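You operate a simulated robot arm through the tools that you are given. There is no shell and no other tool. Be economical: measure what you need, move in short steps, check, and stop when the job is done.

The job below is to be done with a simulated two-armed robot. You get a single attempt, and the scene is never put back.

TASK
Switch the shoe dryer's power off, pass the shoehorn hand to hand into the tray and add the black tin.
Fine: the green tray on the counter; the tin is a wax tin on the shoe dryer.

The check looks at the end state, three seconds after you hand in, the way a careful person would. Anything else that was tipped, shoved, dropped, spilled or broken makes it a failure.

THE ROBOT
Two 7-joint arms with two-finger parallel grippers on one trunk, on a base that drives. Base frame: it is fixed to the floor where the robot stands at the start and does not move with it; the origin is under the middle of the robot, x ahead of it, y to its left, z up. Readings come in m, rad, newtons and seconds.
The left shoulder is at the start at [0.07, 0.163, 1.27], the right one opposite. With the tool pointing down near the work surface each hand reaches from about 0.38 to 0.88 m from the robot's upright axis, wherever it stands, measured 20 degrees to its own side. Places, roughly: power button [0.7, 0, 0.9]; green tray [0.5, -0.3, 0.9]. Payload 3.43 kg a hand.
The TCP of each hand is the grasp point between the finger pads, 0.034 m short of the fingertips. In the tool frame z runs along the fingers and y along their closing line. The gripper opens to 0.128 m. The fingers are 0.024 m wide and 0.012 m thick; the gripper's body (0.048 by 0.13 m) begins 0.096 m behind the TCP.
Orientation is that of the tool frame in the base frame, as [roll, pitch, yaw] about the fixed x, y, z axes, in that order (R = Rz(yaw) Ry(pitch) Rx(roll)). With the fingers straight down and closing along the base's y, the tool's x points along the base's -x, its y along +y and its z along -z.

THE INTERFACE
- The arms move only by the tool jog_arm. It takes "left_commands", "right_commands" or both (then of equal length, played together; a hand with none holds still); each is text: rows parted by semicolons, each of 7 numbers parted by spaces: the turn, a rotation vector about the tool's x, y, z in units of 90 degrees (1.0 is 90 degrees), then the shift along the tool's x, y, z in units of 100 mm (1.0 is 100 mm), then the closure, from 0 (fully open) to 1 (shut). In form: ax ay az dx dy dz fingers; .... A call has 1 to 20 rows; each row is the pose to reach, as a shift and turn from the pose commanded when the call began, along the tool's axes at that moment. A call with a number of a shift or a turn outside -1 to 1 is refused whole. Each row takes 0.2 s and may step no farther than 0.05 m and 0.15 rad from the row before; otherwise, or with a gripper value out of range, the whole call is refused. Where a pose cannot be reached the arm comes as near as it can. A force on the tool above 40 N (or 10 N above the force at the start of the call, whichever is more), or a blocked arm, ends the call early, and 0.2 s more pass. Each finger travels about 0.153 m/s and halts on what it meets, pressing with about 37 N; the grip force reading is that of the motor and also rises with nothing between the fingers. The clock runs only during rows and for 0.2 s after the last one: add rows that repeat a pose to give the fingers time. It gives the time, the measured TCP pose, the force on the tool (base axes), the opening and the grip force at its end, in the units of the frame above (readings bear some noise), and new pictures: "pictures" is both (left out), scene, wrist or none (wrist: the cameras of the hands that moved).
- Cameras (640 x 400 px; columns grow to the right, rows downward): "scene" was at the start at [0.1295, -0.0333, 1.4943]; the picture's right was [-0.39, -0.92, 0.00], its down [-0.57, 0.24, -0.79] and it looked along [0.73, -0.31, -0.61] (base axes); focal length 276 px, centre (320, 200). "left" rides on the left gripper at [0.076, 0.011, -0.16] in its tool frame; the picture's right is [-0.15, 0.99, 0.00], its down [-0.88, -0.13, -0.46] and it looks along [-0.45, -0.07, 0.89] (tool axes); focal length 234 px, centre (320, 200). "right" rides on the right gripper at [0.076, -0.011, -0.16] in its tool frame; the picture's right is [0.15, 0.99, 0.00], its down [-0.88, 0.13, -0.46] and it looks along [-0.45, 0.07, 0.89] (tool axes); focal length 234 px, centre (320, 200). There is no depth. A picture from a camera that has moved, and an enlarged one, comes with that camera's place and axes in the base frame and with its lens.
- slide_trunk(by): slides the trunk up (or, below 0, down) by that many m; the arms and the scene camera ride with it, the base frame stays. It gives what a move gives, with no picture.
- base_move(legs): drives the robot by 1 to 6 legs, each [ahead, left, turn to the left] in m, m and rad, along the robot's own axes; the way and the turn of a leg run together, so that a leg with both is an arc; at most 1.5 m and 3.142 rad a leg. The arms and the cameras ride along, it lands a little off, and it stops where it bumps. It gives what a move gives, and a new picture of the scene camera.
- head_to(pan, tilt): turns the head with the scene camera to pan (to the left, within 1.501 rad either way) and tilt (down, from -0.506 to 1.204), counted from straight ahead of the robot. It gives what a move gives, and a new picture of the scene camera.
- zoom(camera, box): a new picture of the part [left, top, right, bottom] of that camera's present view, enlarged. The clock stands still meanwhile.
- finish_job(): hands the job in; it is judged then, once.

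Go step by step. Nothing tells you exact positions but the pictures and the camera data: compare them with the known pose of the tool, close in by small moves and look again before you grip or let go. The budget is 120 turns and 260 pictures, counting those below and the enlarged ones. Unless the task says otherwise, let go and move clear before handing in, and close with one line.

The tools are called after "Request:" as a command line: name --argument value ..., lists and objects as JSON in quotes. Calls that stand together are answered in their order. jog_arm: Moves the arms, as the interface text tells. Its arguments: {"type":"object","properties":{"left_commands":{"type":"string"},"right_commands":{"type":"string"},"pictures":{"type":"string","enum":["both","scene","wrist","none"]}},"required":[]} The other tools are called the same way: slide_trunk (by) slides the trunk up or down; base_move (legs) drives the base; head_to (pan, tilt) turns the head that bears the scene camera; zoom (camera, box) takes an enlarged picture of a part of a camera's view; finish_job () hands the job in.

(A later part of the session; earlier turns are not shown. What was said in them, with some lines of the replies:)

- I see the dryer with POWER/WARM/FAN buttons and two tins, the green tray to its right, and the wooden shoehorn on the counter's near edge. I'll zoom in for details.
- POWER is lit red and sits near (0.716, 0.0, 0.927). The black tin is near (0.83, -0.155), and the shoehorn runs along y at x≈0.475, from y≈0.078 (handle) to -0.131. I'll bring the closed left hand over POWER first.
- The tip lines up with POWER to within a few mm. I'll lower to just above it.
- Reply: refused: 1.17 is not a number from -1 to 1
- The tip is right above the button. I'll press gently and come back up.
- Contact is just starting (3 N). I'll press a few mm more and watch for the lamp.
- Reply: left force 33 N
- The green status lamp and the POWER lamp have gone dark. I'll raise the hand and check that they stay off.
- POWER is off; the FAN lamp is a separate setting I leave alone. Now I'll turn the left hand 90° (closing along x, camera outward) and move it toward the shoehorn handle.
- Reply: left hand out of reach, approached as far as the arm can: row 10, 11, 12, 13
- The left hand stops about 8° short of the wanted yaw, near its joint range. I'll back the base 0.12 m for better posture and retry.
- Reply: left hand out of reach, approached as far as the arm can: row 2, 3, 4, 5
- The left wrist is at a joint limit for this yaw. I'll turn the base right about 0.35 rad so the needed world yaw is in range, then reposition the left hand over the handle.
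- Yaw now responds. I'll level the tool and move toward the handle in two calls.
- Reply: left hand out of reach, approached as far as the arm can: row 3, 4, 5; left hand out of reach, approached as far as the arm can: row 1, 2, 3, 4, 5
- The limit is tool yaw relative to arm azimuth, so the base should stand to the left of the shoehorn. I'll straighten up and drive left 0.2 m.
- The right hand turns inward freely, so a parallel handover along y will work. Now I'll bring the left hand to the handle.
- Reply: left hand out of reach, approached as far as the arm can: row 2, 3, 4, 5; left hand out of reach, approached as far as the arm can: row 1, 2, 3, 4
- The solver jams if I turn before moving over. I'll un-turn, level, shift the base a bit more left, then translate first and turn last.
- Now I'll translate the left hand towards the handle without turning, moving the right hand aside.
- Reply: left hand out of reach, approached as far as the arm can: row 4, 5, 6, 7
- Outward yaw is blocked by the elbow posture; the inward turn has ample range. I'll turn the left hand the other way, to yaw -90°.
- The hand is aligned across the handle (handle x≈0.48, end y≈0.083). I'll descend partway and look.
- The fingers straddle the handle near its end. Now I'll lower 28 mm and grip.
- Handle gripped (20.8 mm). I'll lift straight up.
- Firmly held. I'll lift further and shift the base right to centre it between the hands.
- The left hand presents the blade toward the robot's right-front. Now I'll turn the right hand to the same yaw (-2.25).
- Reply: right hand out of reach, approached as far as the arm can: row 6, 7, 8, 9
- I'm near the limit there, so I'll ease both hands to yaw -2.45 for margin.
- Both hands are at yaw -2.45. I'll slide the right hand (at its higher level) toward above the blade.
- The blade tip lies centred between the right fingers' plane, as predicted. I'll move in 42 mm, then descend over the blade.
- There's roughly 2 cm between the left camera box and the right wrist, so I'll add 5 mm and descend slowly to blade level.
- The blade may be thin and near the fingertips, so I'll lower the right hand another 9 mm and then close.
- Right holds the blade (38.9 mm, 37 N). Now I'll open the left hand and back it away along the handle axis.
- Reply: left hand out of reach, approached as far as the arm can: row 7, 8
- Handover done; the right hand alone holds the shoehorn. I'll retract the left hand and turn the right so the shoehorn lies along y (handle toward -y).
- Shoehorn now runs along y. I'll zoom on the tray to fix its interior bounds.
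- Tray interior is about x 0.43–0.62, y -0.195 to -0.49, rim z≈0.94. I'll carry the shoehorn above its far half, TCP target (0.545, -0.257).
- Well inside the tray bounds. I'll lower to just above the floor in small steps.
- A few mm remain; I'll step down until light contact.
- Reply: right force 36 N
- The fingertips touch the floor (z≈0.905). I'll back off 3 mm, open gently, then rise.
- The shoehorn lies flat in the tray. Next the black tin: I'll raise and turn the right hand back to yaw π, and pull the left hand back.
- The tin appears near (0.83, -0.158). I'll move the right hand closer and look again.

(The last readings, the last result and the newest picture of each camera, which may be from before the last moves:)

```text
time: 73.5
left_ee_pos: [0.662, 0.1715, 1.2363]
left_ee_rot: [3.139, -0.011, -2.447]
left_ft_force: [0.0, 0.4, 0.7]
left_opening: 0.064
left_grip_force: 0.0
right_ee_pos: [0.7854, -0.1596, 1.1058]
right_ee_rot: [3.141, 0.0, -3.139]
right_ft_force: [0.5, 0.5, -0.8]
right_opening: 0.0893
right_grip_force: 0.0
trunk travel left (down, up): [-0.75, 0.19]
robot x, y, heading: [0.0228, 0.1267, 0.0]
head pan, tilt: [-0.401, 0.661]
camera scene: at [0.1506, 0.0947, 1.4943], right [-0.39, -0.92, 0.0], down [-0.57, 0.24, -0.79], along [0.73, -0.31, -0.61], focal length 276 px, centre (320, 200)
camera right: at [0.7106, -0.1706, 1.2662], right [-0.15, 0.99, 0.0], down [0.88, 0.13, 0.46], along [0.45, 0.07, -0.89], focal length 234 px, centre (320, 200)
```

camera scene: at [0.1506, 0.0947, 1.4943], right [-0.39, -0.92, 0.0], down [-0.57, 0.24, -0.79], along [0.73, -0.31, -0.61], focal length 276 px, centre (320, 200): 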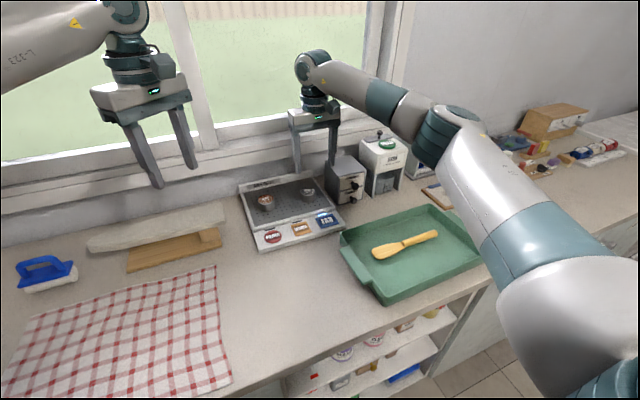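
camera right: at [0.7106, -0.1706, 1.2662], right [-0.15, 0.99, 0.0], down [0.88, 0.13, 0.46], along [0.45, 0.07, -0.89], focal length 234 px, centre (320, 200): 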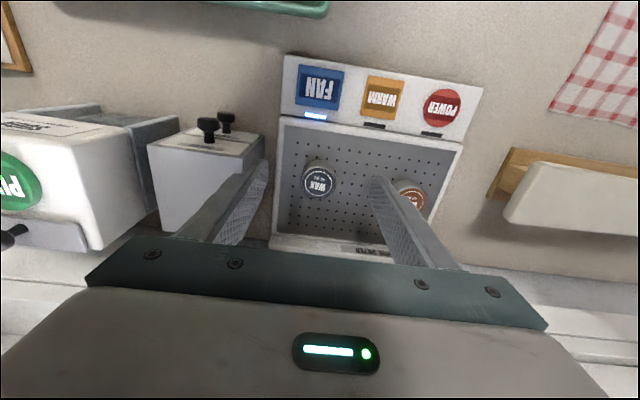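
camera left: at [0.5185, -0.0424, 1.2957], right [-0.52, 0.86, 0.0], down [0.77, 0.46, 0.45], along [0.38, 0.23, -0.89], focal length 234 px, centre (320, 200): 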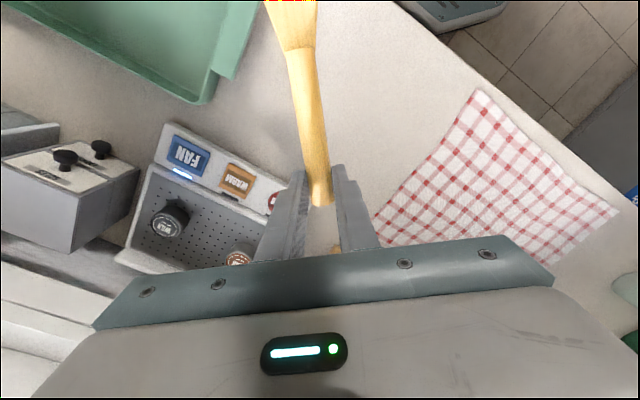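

The tin is at about (0.832, -0.154), top z≈0.97. I'll centre over it and descend partway.

Request:
jog_arm --right_commands "0 0 0 -0.3 0.05 0 0.3; 0 0 0 -0.46 0.05 0.1 0.3; 0 0 0 -0.46 0.05 0.4 0.3; 0 0 0 -0.46 0.05 0.7 0.3; 0 0 0 -0.46 0.05 0.7 0.3" --pictures "wrist"

Request:
zoom --camera "scene" --box '[230, 110, 390, 250]'

```text
time: 74.7
left_ee_pos: [0.6621, 0.1717, 1.238]
left_ee_rot: [3.141, -0.008, -2.448]
left_ft_force: [-0.4, 0.3, 1.1]
left_opening: 0.064
left_grip_force: 0.1
right_ee_pos: [0.8323, -0.1535, 1.0373]
right_ee_rot: [3.141, 0.0, -3.141]
right_ft_force: [0.3, -0.3, -0.1]
right_opening: 0.0896
right_grip_force: 0.1
trunk travel left (down, up): [-0.75, 0.19]
robot x, y, heading: [0.0247, 0.1285, 0.0]
head pan, tilt: [-0.401, 0.661]
camera right: at [0.7576, -0.1653, 1.1964], right [-0.15, 0.99, 0.0], down [0.88, 0.13, 0.46], along [0.45, 0.07, -0.89], focal length 234 px, centre (320, 200)
```

right: 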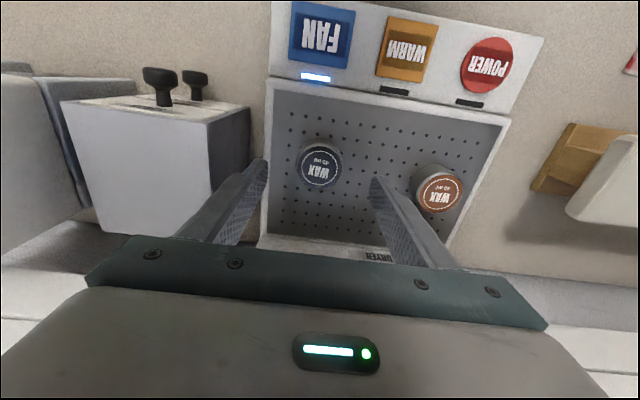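

```text
2.86 times, centred on (310, 180) of scene
camera zoom: at [0.1501, 0.0948, 1.4944], right [-0.39, -0.92, 0.0], down [-0.57, 0.24, -0.79], along [0.73, -0.31, -0.61], focal length 790 px, centre (349, 257)
```

zoom: 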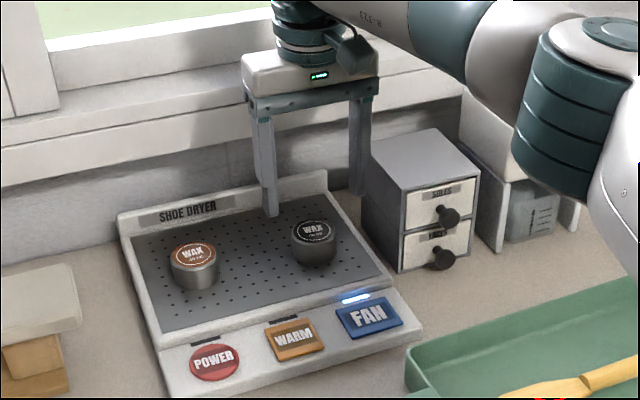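

Centred. I'll descend to grip height, watching for contact.

Request:
jog_arm --right_commands "0 0 0 -0.02 0 0.2 0.3; 0 0 0 -0.02 0 0.4 0.3; 0 0 0 -0.02 0 0.52 0.3; 0 0 0 -0.02 0 0.58 0.3; 0 0 0 -0.02 0 0.58 0.3" --pictures "wrist"

Request:
zoom --camera "scene" --box '[250, 140, 350, 220]'

```text
time: 75.9
left_ee_pos: [0.6619, 0.1723, 1.2364]
left_ee_rot: [3.139, -0.01, -2.447]
left_ft_force: [0.3, 0.5, 1.1]
left_opening: 0.0639
left_grip_force: 0.1
right_ee_pos: [0.8343, -0.1533, 0.975]
right_ee_rot: [-3.141, 0.0, -3.14]
right_ft_force: [0.3, -0.1, -0.1]
right_opening: 0.0898
right_grip_force: 0.0
trunk travel left (down, up): [-0.75, 0.19]
robot x, y, heading: [0.0194, 0.1249, -0.001]
head pan, tilt: [-0.401, 0.661]
camera right: at [0.7595, -0.1648, 1.1365], right [-0.15, 0.99, 0.0], down [0.88, 0.13, 0.46], along [0.45, 0.07, -0.89], focal length 234 px, centre (320, 200)
```

right: 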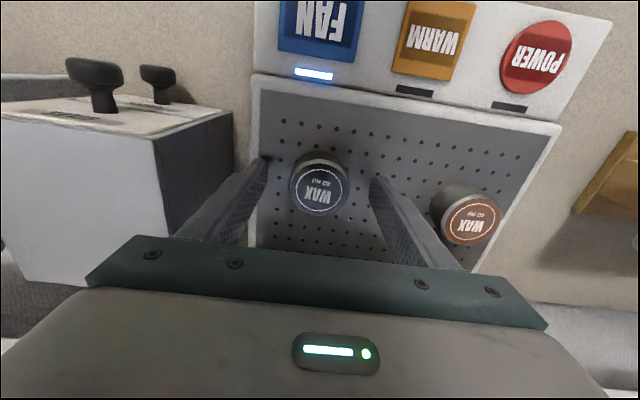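

```text
5.00 times, centred on (300, 180) of scene
camera zoom: at [0.1504, 0.0943, 1.4943], right [-0.39, -0.92, 0.0], down [-0.57, 0.24, -0.79], along [0.73, -0.31, -0.61], focal length 1382 px, centre (420, 300)
```

zoom: 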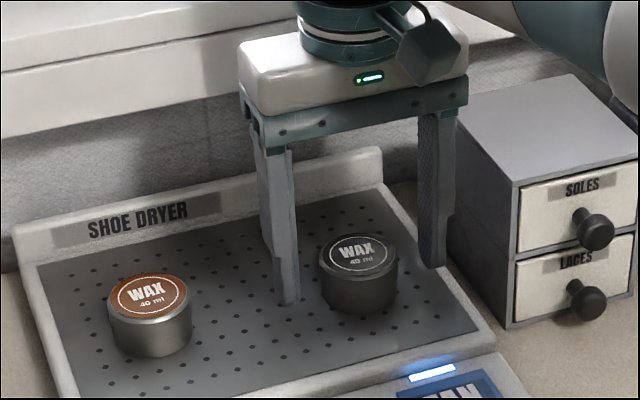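

The fingers straddle the tin, tips a few mm above the deck. I'll close now.

Request:
jog_arm --right_commands "0 0 0 0 0 0.03 0.3; 0 0 0 0 0 0.03 0.4; 0 0 0 0 0 0.03 0.5; 0 0 0 0 0 0.03 0.6; 0 0 0 0 0 0.03 0.7; 0 0 0 0 0 0.03 0.85; 0 0 0 0 0 0.03 1; 0 0 0 0 0 0.03 1" --pictures "wrist"

Request:
zoom --camera "scene" --box '[250, 140, 350, 220]'

```text
time: 77.7
left_ee_pos: [0.6623, 0.1719, 1.2366]
left_ee_rot: [3.139, -0.009, -2.447]
left_ft_force: [0.3, -0.6, 0.9]
left_opening: 0.0639
left_grip_force: 0.0
right_ee_pos: [0.8366, -0.1531, 0.9735]
right_ee_rot: [-3.141, 0.0, -3.139]
right_ft_force: [0.3, -1.0, 0.0]
right_opening: 0.0503
right_grip_force: 37.2
trunk travel left (down, up): [-0.75, 0.19]
robot x, y, heading: [0.0213, 0.1257, 0.007]
head pan, tilt: [-0.401, 0.661]
camera right: at [0.7604, -0.1642, 1.1336], right [-0.15, 0.99, 0.0], down [0.88, 0.13, 0.46], along [0.45, 0.07, -0.89], focal length 234 px, centre (320, 200)
```

right: 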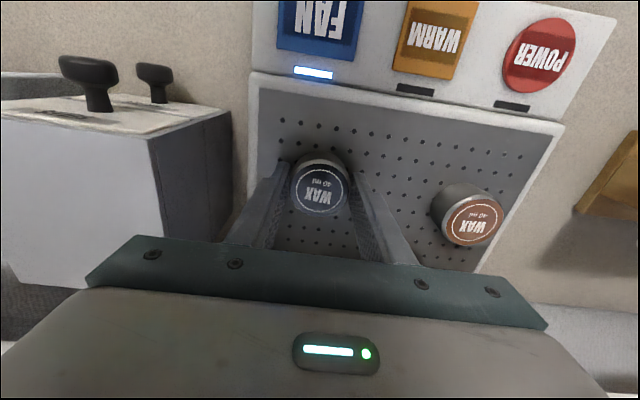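

```text
5.00 times, centred on (300, 180) of scene
camera zoom: at [0.1506, 0.0944, 1.4943], right [-0.39, -0.92, 0.0], down [-0.57, 0.24, -0.79], along [0.73, -0.31, -0.61], focal length 1382 px, centre (420, 300)
```

zoom: 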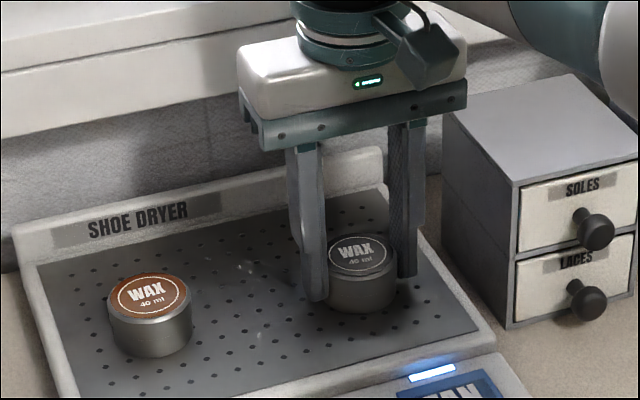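

Tin gripped (50.3 mm). Lift straight up, then drive back and right to bring it toward the tray.

Request:
jog_arm --right_commands "0 0 0 0 0 -0.1 1; 0 0 0 0 0 -0.3 1; 0 0 0 0 0 -0.6 1; 0 0 0 0 0 -1 1; 0 0 0 0 0 -1 1" --pictures "wrist"

Request:
base_move --legs '[[-0.2, 0, 0], [0, -0.1, 0]]'

```text
time: 78.9
left_ee_pos: [0.6619, 0.1719, 1.2351]
left_ee_rot: [3.139, -0.011, -2.448]
left_ft_force: [-1.2, 1.2, 0.0]
left_opening: 0.0641
left_grip_force: 0.1
right_ee_pos: [0.8357, -0.1526, 1.0725]
right_ee_rot: [3.14, -0.001, -3.141]
right_ft_force: [0.5, 0.2, -0.3]
right_opening: 0.0503
right_grip_force: 36.7
trunk travel left (down, up): [-0.75, 0.19]
robot x, y, heading: [0.0201, 0.1266, -0.0]
head pan, tilt: [-0.401, 0.661]
camera right: at [0.7605, -0.1644, 1.2324], right [-0.15, 0.99, 0.0], down [0.88, 0.13, 0.45], along [0.45, 0.07, -0.89], focal length 234 px, centre (320, 200)
```

right: 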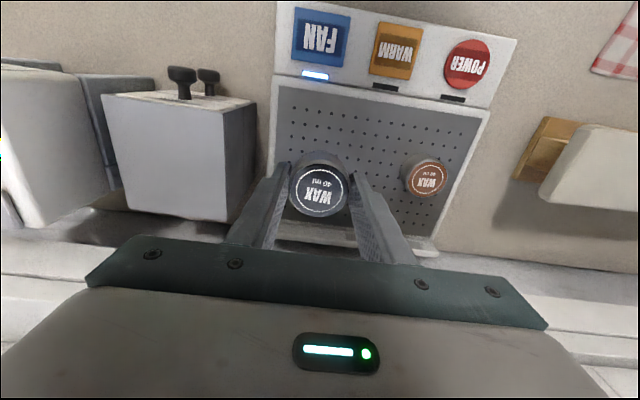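

```text
time: 81.3
left_ee_pos: [0.4594, 0.0756, 1.2368]
left_ee_rot: [3.14, -0.012, -2.446]
left_ft_force: [-0.1, 0.9, 0.4]
left_opening: 0.0642
left_grip_force: 0.0
right_ee_pos: [0.6331, -0.2473, 1.0729]
right_ee_rot: [-3.141, -0.001, -3.138]
right_ft_force: [-0.3, 0.1, -0.5]
right_opening: 0.0501
right_grip_force: 36.9
trunk travel left (down, up): [-0.75, 0.19]
robot x, y, heading: [-0.1825, 0.028, 0.005]
head pan, tilt: [-0.401, 0.661]
camera scene: at [-0.052, -0.0016, 1.4945], right [-0.39, -0.92, 0.0], down [-0.57, 0.24, -0.79], along [0.73, -0.31, -0.61], focal length 276 px, centre (320, 200)
```

scene: 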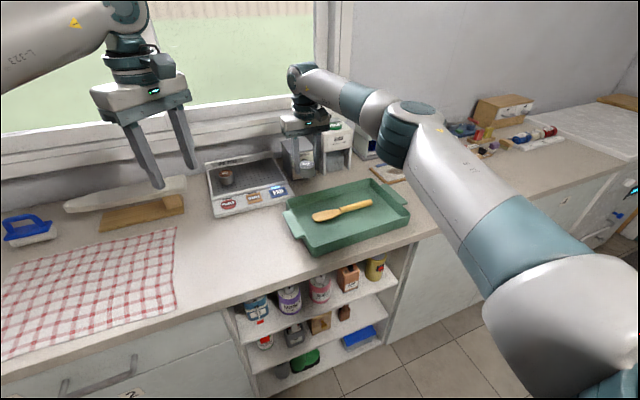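

The tin is held. Now moving it over the near part of the tray, with a closer look at the shoehorn's place.

Request:
jog_arm --right_commands "0 0 0 0.3 -0.25 0 1; 0 0 0 0.6 -0.5 0 1; 0 0 0 0.85 -0.75 0 1; 0 0 0 1 -1 0 1; 0 0 0 1 -1 0 1" --pictures "none"

Request:
jog_arm --right_commands "0 0 0 0.3 -0.1 0 1; 0 0 0 0.57 -0.12 0 1; 0 0 0 0.57 -0.12 0 1" --pictures "wrist"

Request:
zoom --camera "scene" --box '[270, 140, 430, 270]'

```text
time: 82.5
left_ee_pos: [0.4609, 0.0752, 1.2374]
left_ee_rot: [3.14, -0.012, -2.444]
left_ft_force: [-0.1, -0.2, -0.3]
left_opening: 0.0639
left_grip_force: 0.0
right_ee_pos: [0.5324, -0.347, 1.0713]
right_ee_rot: [3.141, -0.001, -3.138]
right_ft_force: [-0.4, 0.3, -0.4]
right_opening: 0.0501
right_grip_force: 37.1
trunk travel left (down, up): [-0.75, 0.19]
robot x, y, heading: [-0.1779, 0.0306, 0.005]
head pan, tilt: [-0.401, 0.661]
```

```text
time: 83.3
left_ee_pos: [0.4615, 0.0768, 1.2354]
left_ee_rot: [3.138, -0.011, -2.445]
left_ft_force: [-0.2, 1.8, -0.6]
left_opening: 0.064
left_grip_force: 0.0
right_ee_pos: [0.4785, -0.3577, 1.0707]
right_ee_rot: [3.141, -0.002, -3.138]
right_ft_force: [0.1, -0.3, -0.9]
right_opening: 0.0501
right_grip_force: 37.0
trunk travel left (down, up): [-0.75, 0.19]
robot x, y, heading: [-0.1815, 0.0307, 0.0]
head pan, tilt: [-0.401, 0.661]
camera right: at [0.4034, -0.3701, 1.2309], right [-0.15, 0.99, 0.0], down [0.88, 0.13, 0.45], along [0.45, 0.07, -0.89], focal length 234 px, centre (320, 200)
```

right: 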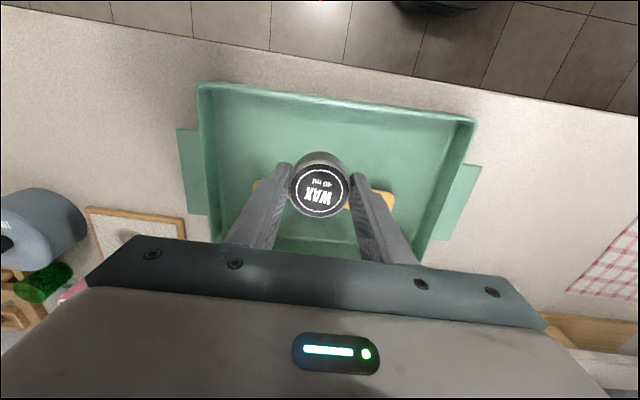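

```text
3.08 times, centred on (350, 205) of scene
camera zoom: at [-0.0499, -0.0023, 1.4942], right [-0.39, -0.92, 0.0], down [-0.57, 0.24, -0.79], along [0.73, -0.31, -0.62], focal length 851 px, centre (228, 185)
```

zoom: 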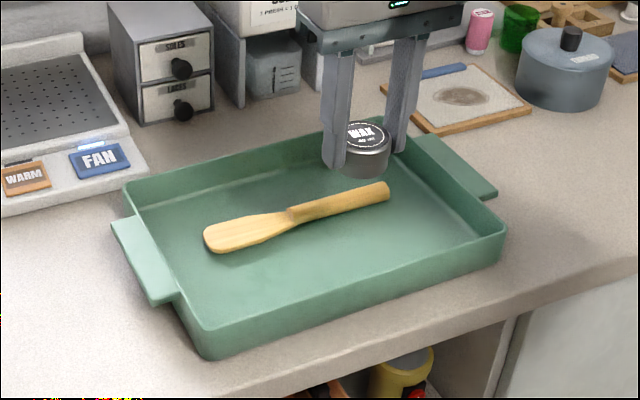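

The shoehorn is at x≈0.555, so the tin at x≈0.478 has clear floor. Lowering now.

Request:
jog_arm --right_commands "0 0 0 0 0 0.35 1; 0 0 0 0 0 0.7 1; 0 0 0 0 0 1 1; 0 0 0 0 0 1 1" --pictures "none"

Request:
jog_arm --right_commands "0 0 0 0 0 0.08 1; 0 0 0 0 0 0.14 1; 0 0 0 0 0 0.18 1; 0 0 0 0 0 0.21 1; 0 0 0 0 0 0.21 1" --pictures "wrist"

Request:
zoom --camera "scene" --box '[310, 160, 410, 240]'

```text
time: 84.3
left_ee_pos: [0.4603, 0.0743, 1.2364]
left_ee_rot: [3.14, -0.01, -2.445]
left_ft_force: [0.1, -0.1, 0.6]
left_opening: 0.064
left_grip_force: 0.1
right_ee_pos: [0.478, -0.3609, 0.9735]
right_ee_rot: [3.141, 0.0, -3.138]
right_ft_force: [0.4, 0.0, -1.3]
right_opening: 0.0504
right_grip_force: 37.2
trunk travel left (down, up): [-0.75, 0.19]
robot x, y, heading: [-0.1808, 0.0319, 0.004]
head pan, tilt: [-0.401, 0.661]
```

```text
time: 85.5
left_ee_pos: [0.4605, 0.076, 1.2364]
left_ee_rot: [3.139, -0.012, -2.445]
left_ft_force: [-0.7, 0.2, -0.6]
left_opening: 0.0641
left_grip_force: 0.1
right_ee_pos: [0.477, -0.3613, 0.9524]
right_ee_rot: [-3.141, 0.0, -3.137]
right_ft_force: [0.3, 0.8, -1.8]
right_opening: 0.0499
right_grip_force: 37.1
trunk travel left (down, up): [-0.75, 0.19]
robot x, y, heading: [-0.1816, 0.0315, 0.004]
head pan, tilt: [-0.401, 0.661]
camera right: at [0.4023, -0.3729, 1.1123], right [-0.15, 0.99, 0.0], down [0.88, 0.13, 0.46], along [0.45, 0.07, -0.89], focal length 234 px, centre (320, 200)
```

right: 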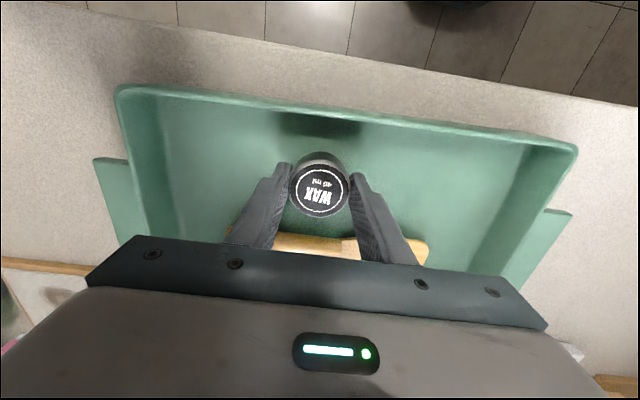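

```text
5.00 times, centred on (360, 200) of scene
camera zoom: at [-0.051, -0.003, 1.4943], right [-0.39, -0.92, 0.0], down [-0.57, 0.24, -0.79], along [0.73, -0.31, -0.61], focal length 1382 px, centre (120, 200)
```

zoom: 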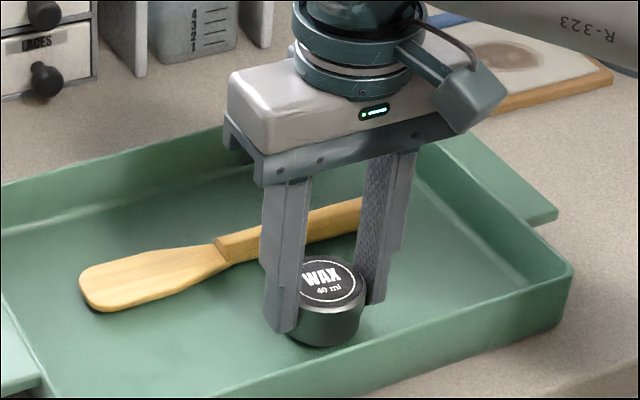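

Nearly there; stepping down to light contact.

Request:
jog_arm --right_commands "0 0 0 0 0 0.02 1; 0 0 0 0 0 0.04 1; 0 0 0 0 0 0.055 1; 0 0 0 0 0 0.055 1" --pictures "none"

```text
time: 86.5
left_ee_pos: [0.4602, 0.0763, 1.2369]
left_ee_rot: [3.14, -0.009, -2.444]
left_ft_force: [0.1, 0.4, -0.6]
left_opening: 0.0637
left_grip_force: 0.1
right_ee_pos: [0.4765, -0.3597, 0.948]
right_ee_rot: [-3.14, 0.003, -3.137]
right_ft_force: [4.6, -1.6, 14.3]
right_opening: 0.05
right_grip_force: 37.2
trunk travel left (down, up): [-0.75, 0.19]
robot x, y, heading: [-0.1819, 0.0252, 0.007]
head pan, tilt: [-0.401, 0.661]
```

Light contact (14 N): the tin rests on the floor. Ease off, open, and rise.

Request:
jog_arm --right_commands "0 0 0 0 0 -0.015 1; 0 0 0 0 0 -0.015 0.8; 0 0 0 0 0 -0.015 0.55; 0 0 0 0 0 -0.015 0.4; 0 0 0 0 0 -0.015 0.4; 0 0 0 0 0 -0.3 0.4; 0 0 0 0 0 -0.7 0.4; 0 0 0 0 0 -1 0.4; 0 0 0 0 0 -1 0.4" --pictures "none"

Request:
jog_arm --right_commands "0 0 0 0 0 -0.4 0.4; 0 0 0 0.1 0 -0.8 0.4; 0 0 0 0.4 -0.2 -1 0.4; 0 0 0 0.4 -0.2 -1 0.4" --pictures "both"

Request:
zoom --camera "scene" --box '[190, 130, 430, 270]'

```text
time: 88.5
left_ee_pos: [0.4607, 0.0751, 1.2361]
left_ee_rot: [3.141, -0.011, -2.445]
left_ft_force: [-0.4, 0.2, 0.4]
left_opening: 0.0641
left_grip_force: 0.1
right_ee_pos: [0.4766, -0.3628, 1.048]
right_ee_rot: [-3.142, -0.002, -3.139]
right_ft_force: [-0.1, 0.5, 0.9]
right_opening: 0.0765
right_grip_force: 0.0
trunk travel left (down, up): [-0.75, 0.19]
robot x, y, heading: [-0.1814, 0.0302, 0.001]
head pan, tilt: [-0.401, 0.661]
```

```text
time: 89.5
left_ee_pos: [0.4608, 0.0765, 1.2373]
left_ee_rot: [3.141, -0.01, -2.445]
left_ft_force: [0.8, -0.1, -0.3]
left_opening: 0.0639
left_grip_force: 0.0
right_ee_pos: [0.4399, -0.3826, 1.1473]
right_ee_rot: [-3.14, -0.002, -3.14]
right_ft_force: [0.7, -0.9, -0.9]
right_opening: 0.0771
right_grip_force: 0.1
trunk travel left (down, up): [-0.75, 0.19]
robot x, y, heading: [-0.1774, 0.0279, 0.007]
head pan, tilt: [-0.401, 0.661]
camera scene: at [-0.0501, -0.0022, 1.4942], right [-0.39, -0.92, 0.0], down [-0.57, 0.24, -0.79], along [0.73, -0.31, -0.62], focal length 276 px, centre (320, 200)
camera right: at [0.3639, -0.3939, 1.3076], right [-0.15, 0.99, 0.0], down [0.88, 0.13, 0.45], along [0.45, 0.07, -0.89], focal length 234 px, centre (320, 200)
```

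scene: 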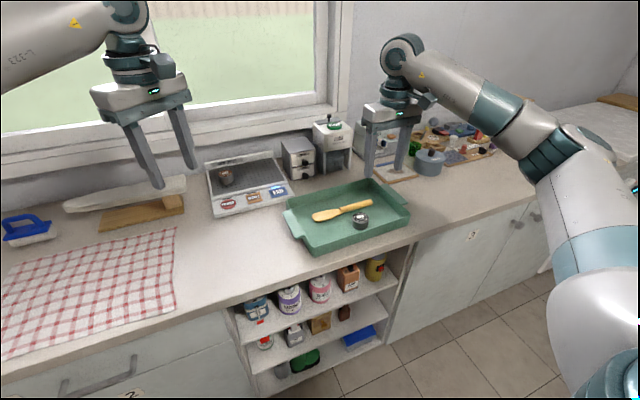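
right: 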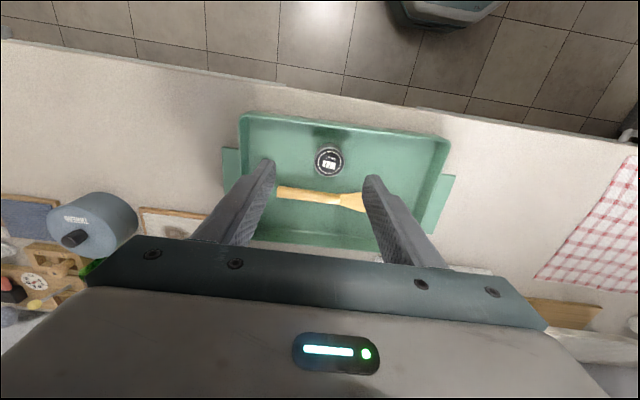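

```text
2.67 times, centred on (310, 200) of scene
camera zoom: at [-0.0501, -0.0022, 1.4942], right [-0.39, -0.92, 0.0], down [-0.57, 0.24, -0.79], along [0.73, -0.31, -0.62], focal length 737 px, centre (347, 200)
```

zoom: 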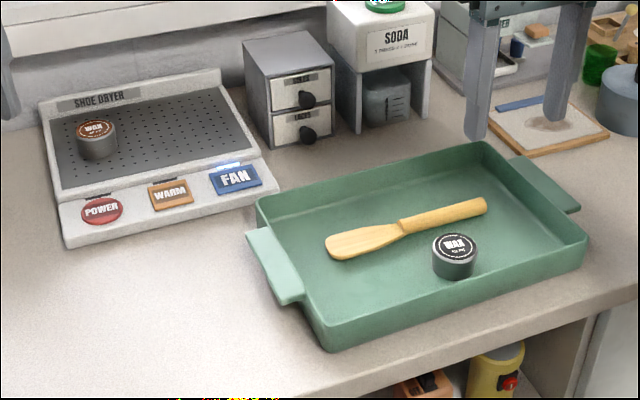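

POWER is dark, the shoehorn and black tin rest in the tray, both hands are empty and clear, and nothing else was disturbed. Handing in.

Request:
finish_job

```text
The job is handed in.
```

I switched the shoe dryer's power off, passed the shoehorn from the left hand to the right and laid it in the green tray, then set the black wax tin beside it; the tray shifted a few mm when the right hand's fingertips touched its floor, and the FAN lamp is still lit because I left that setting alone.
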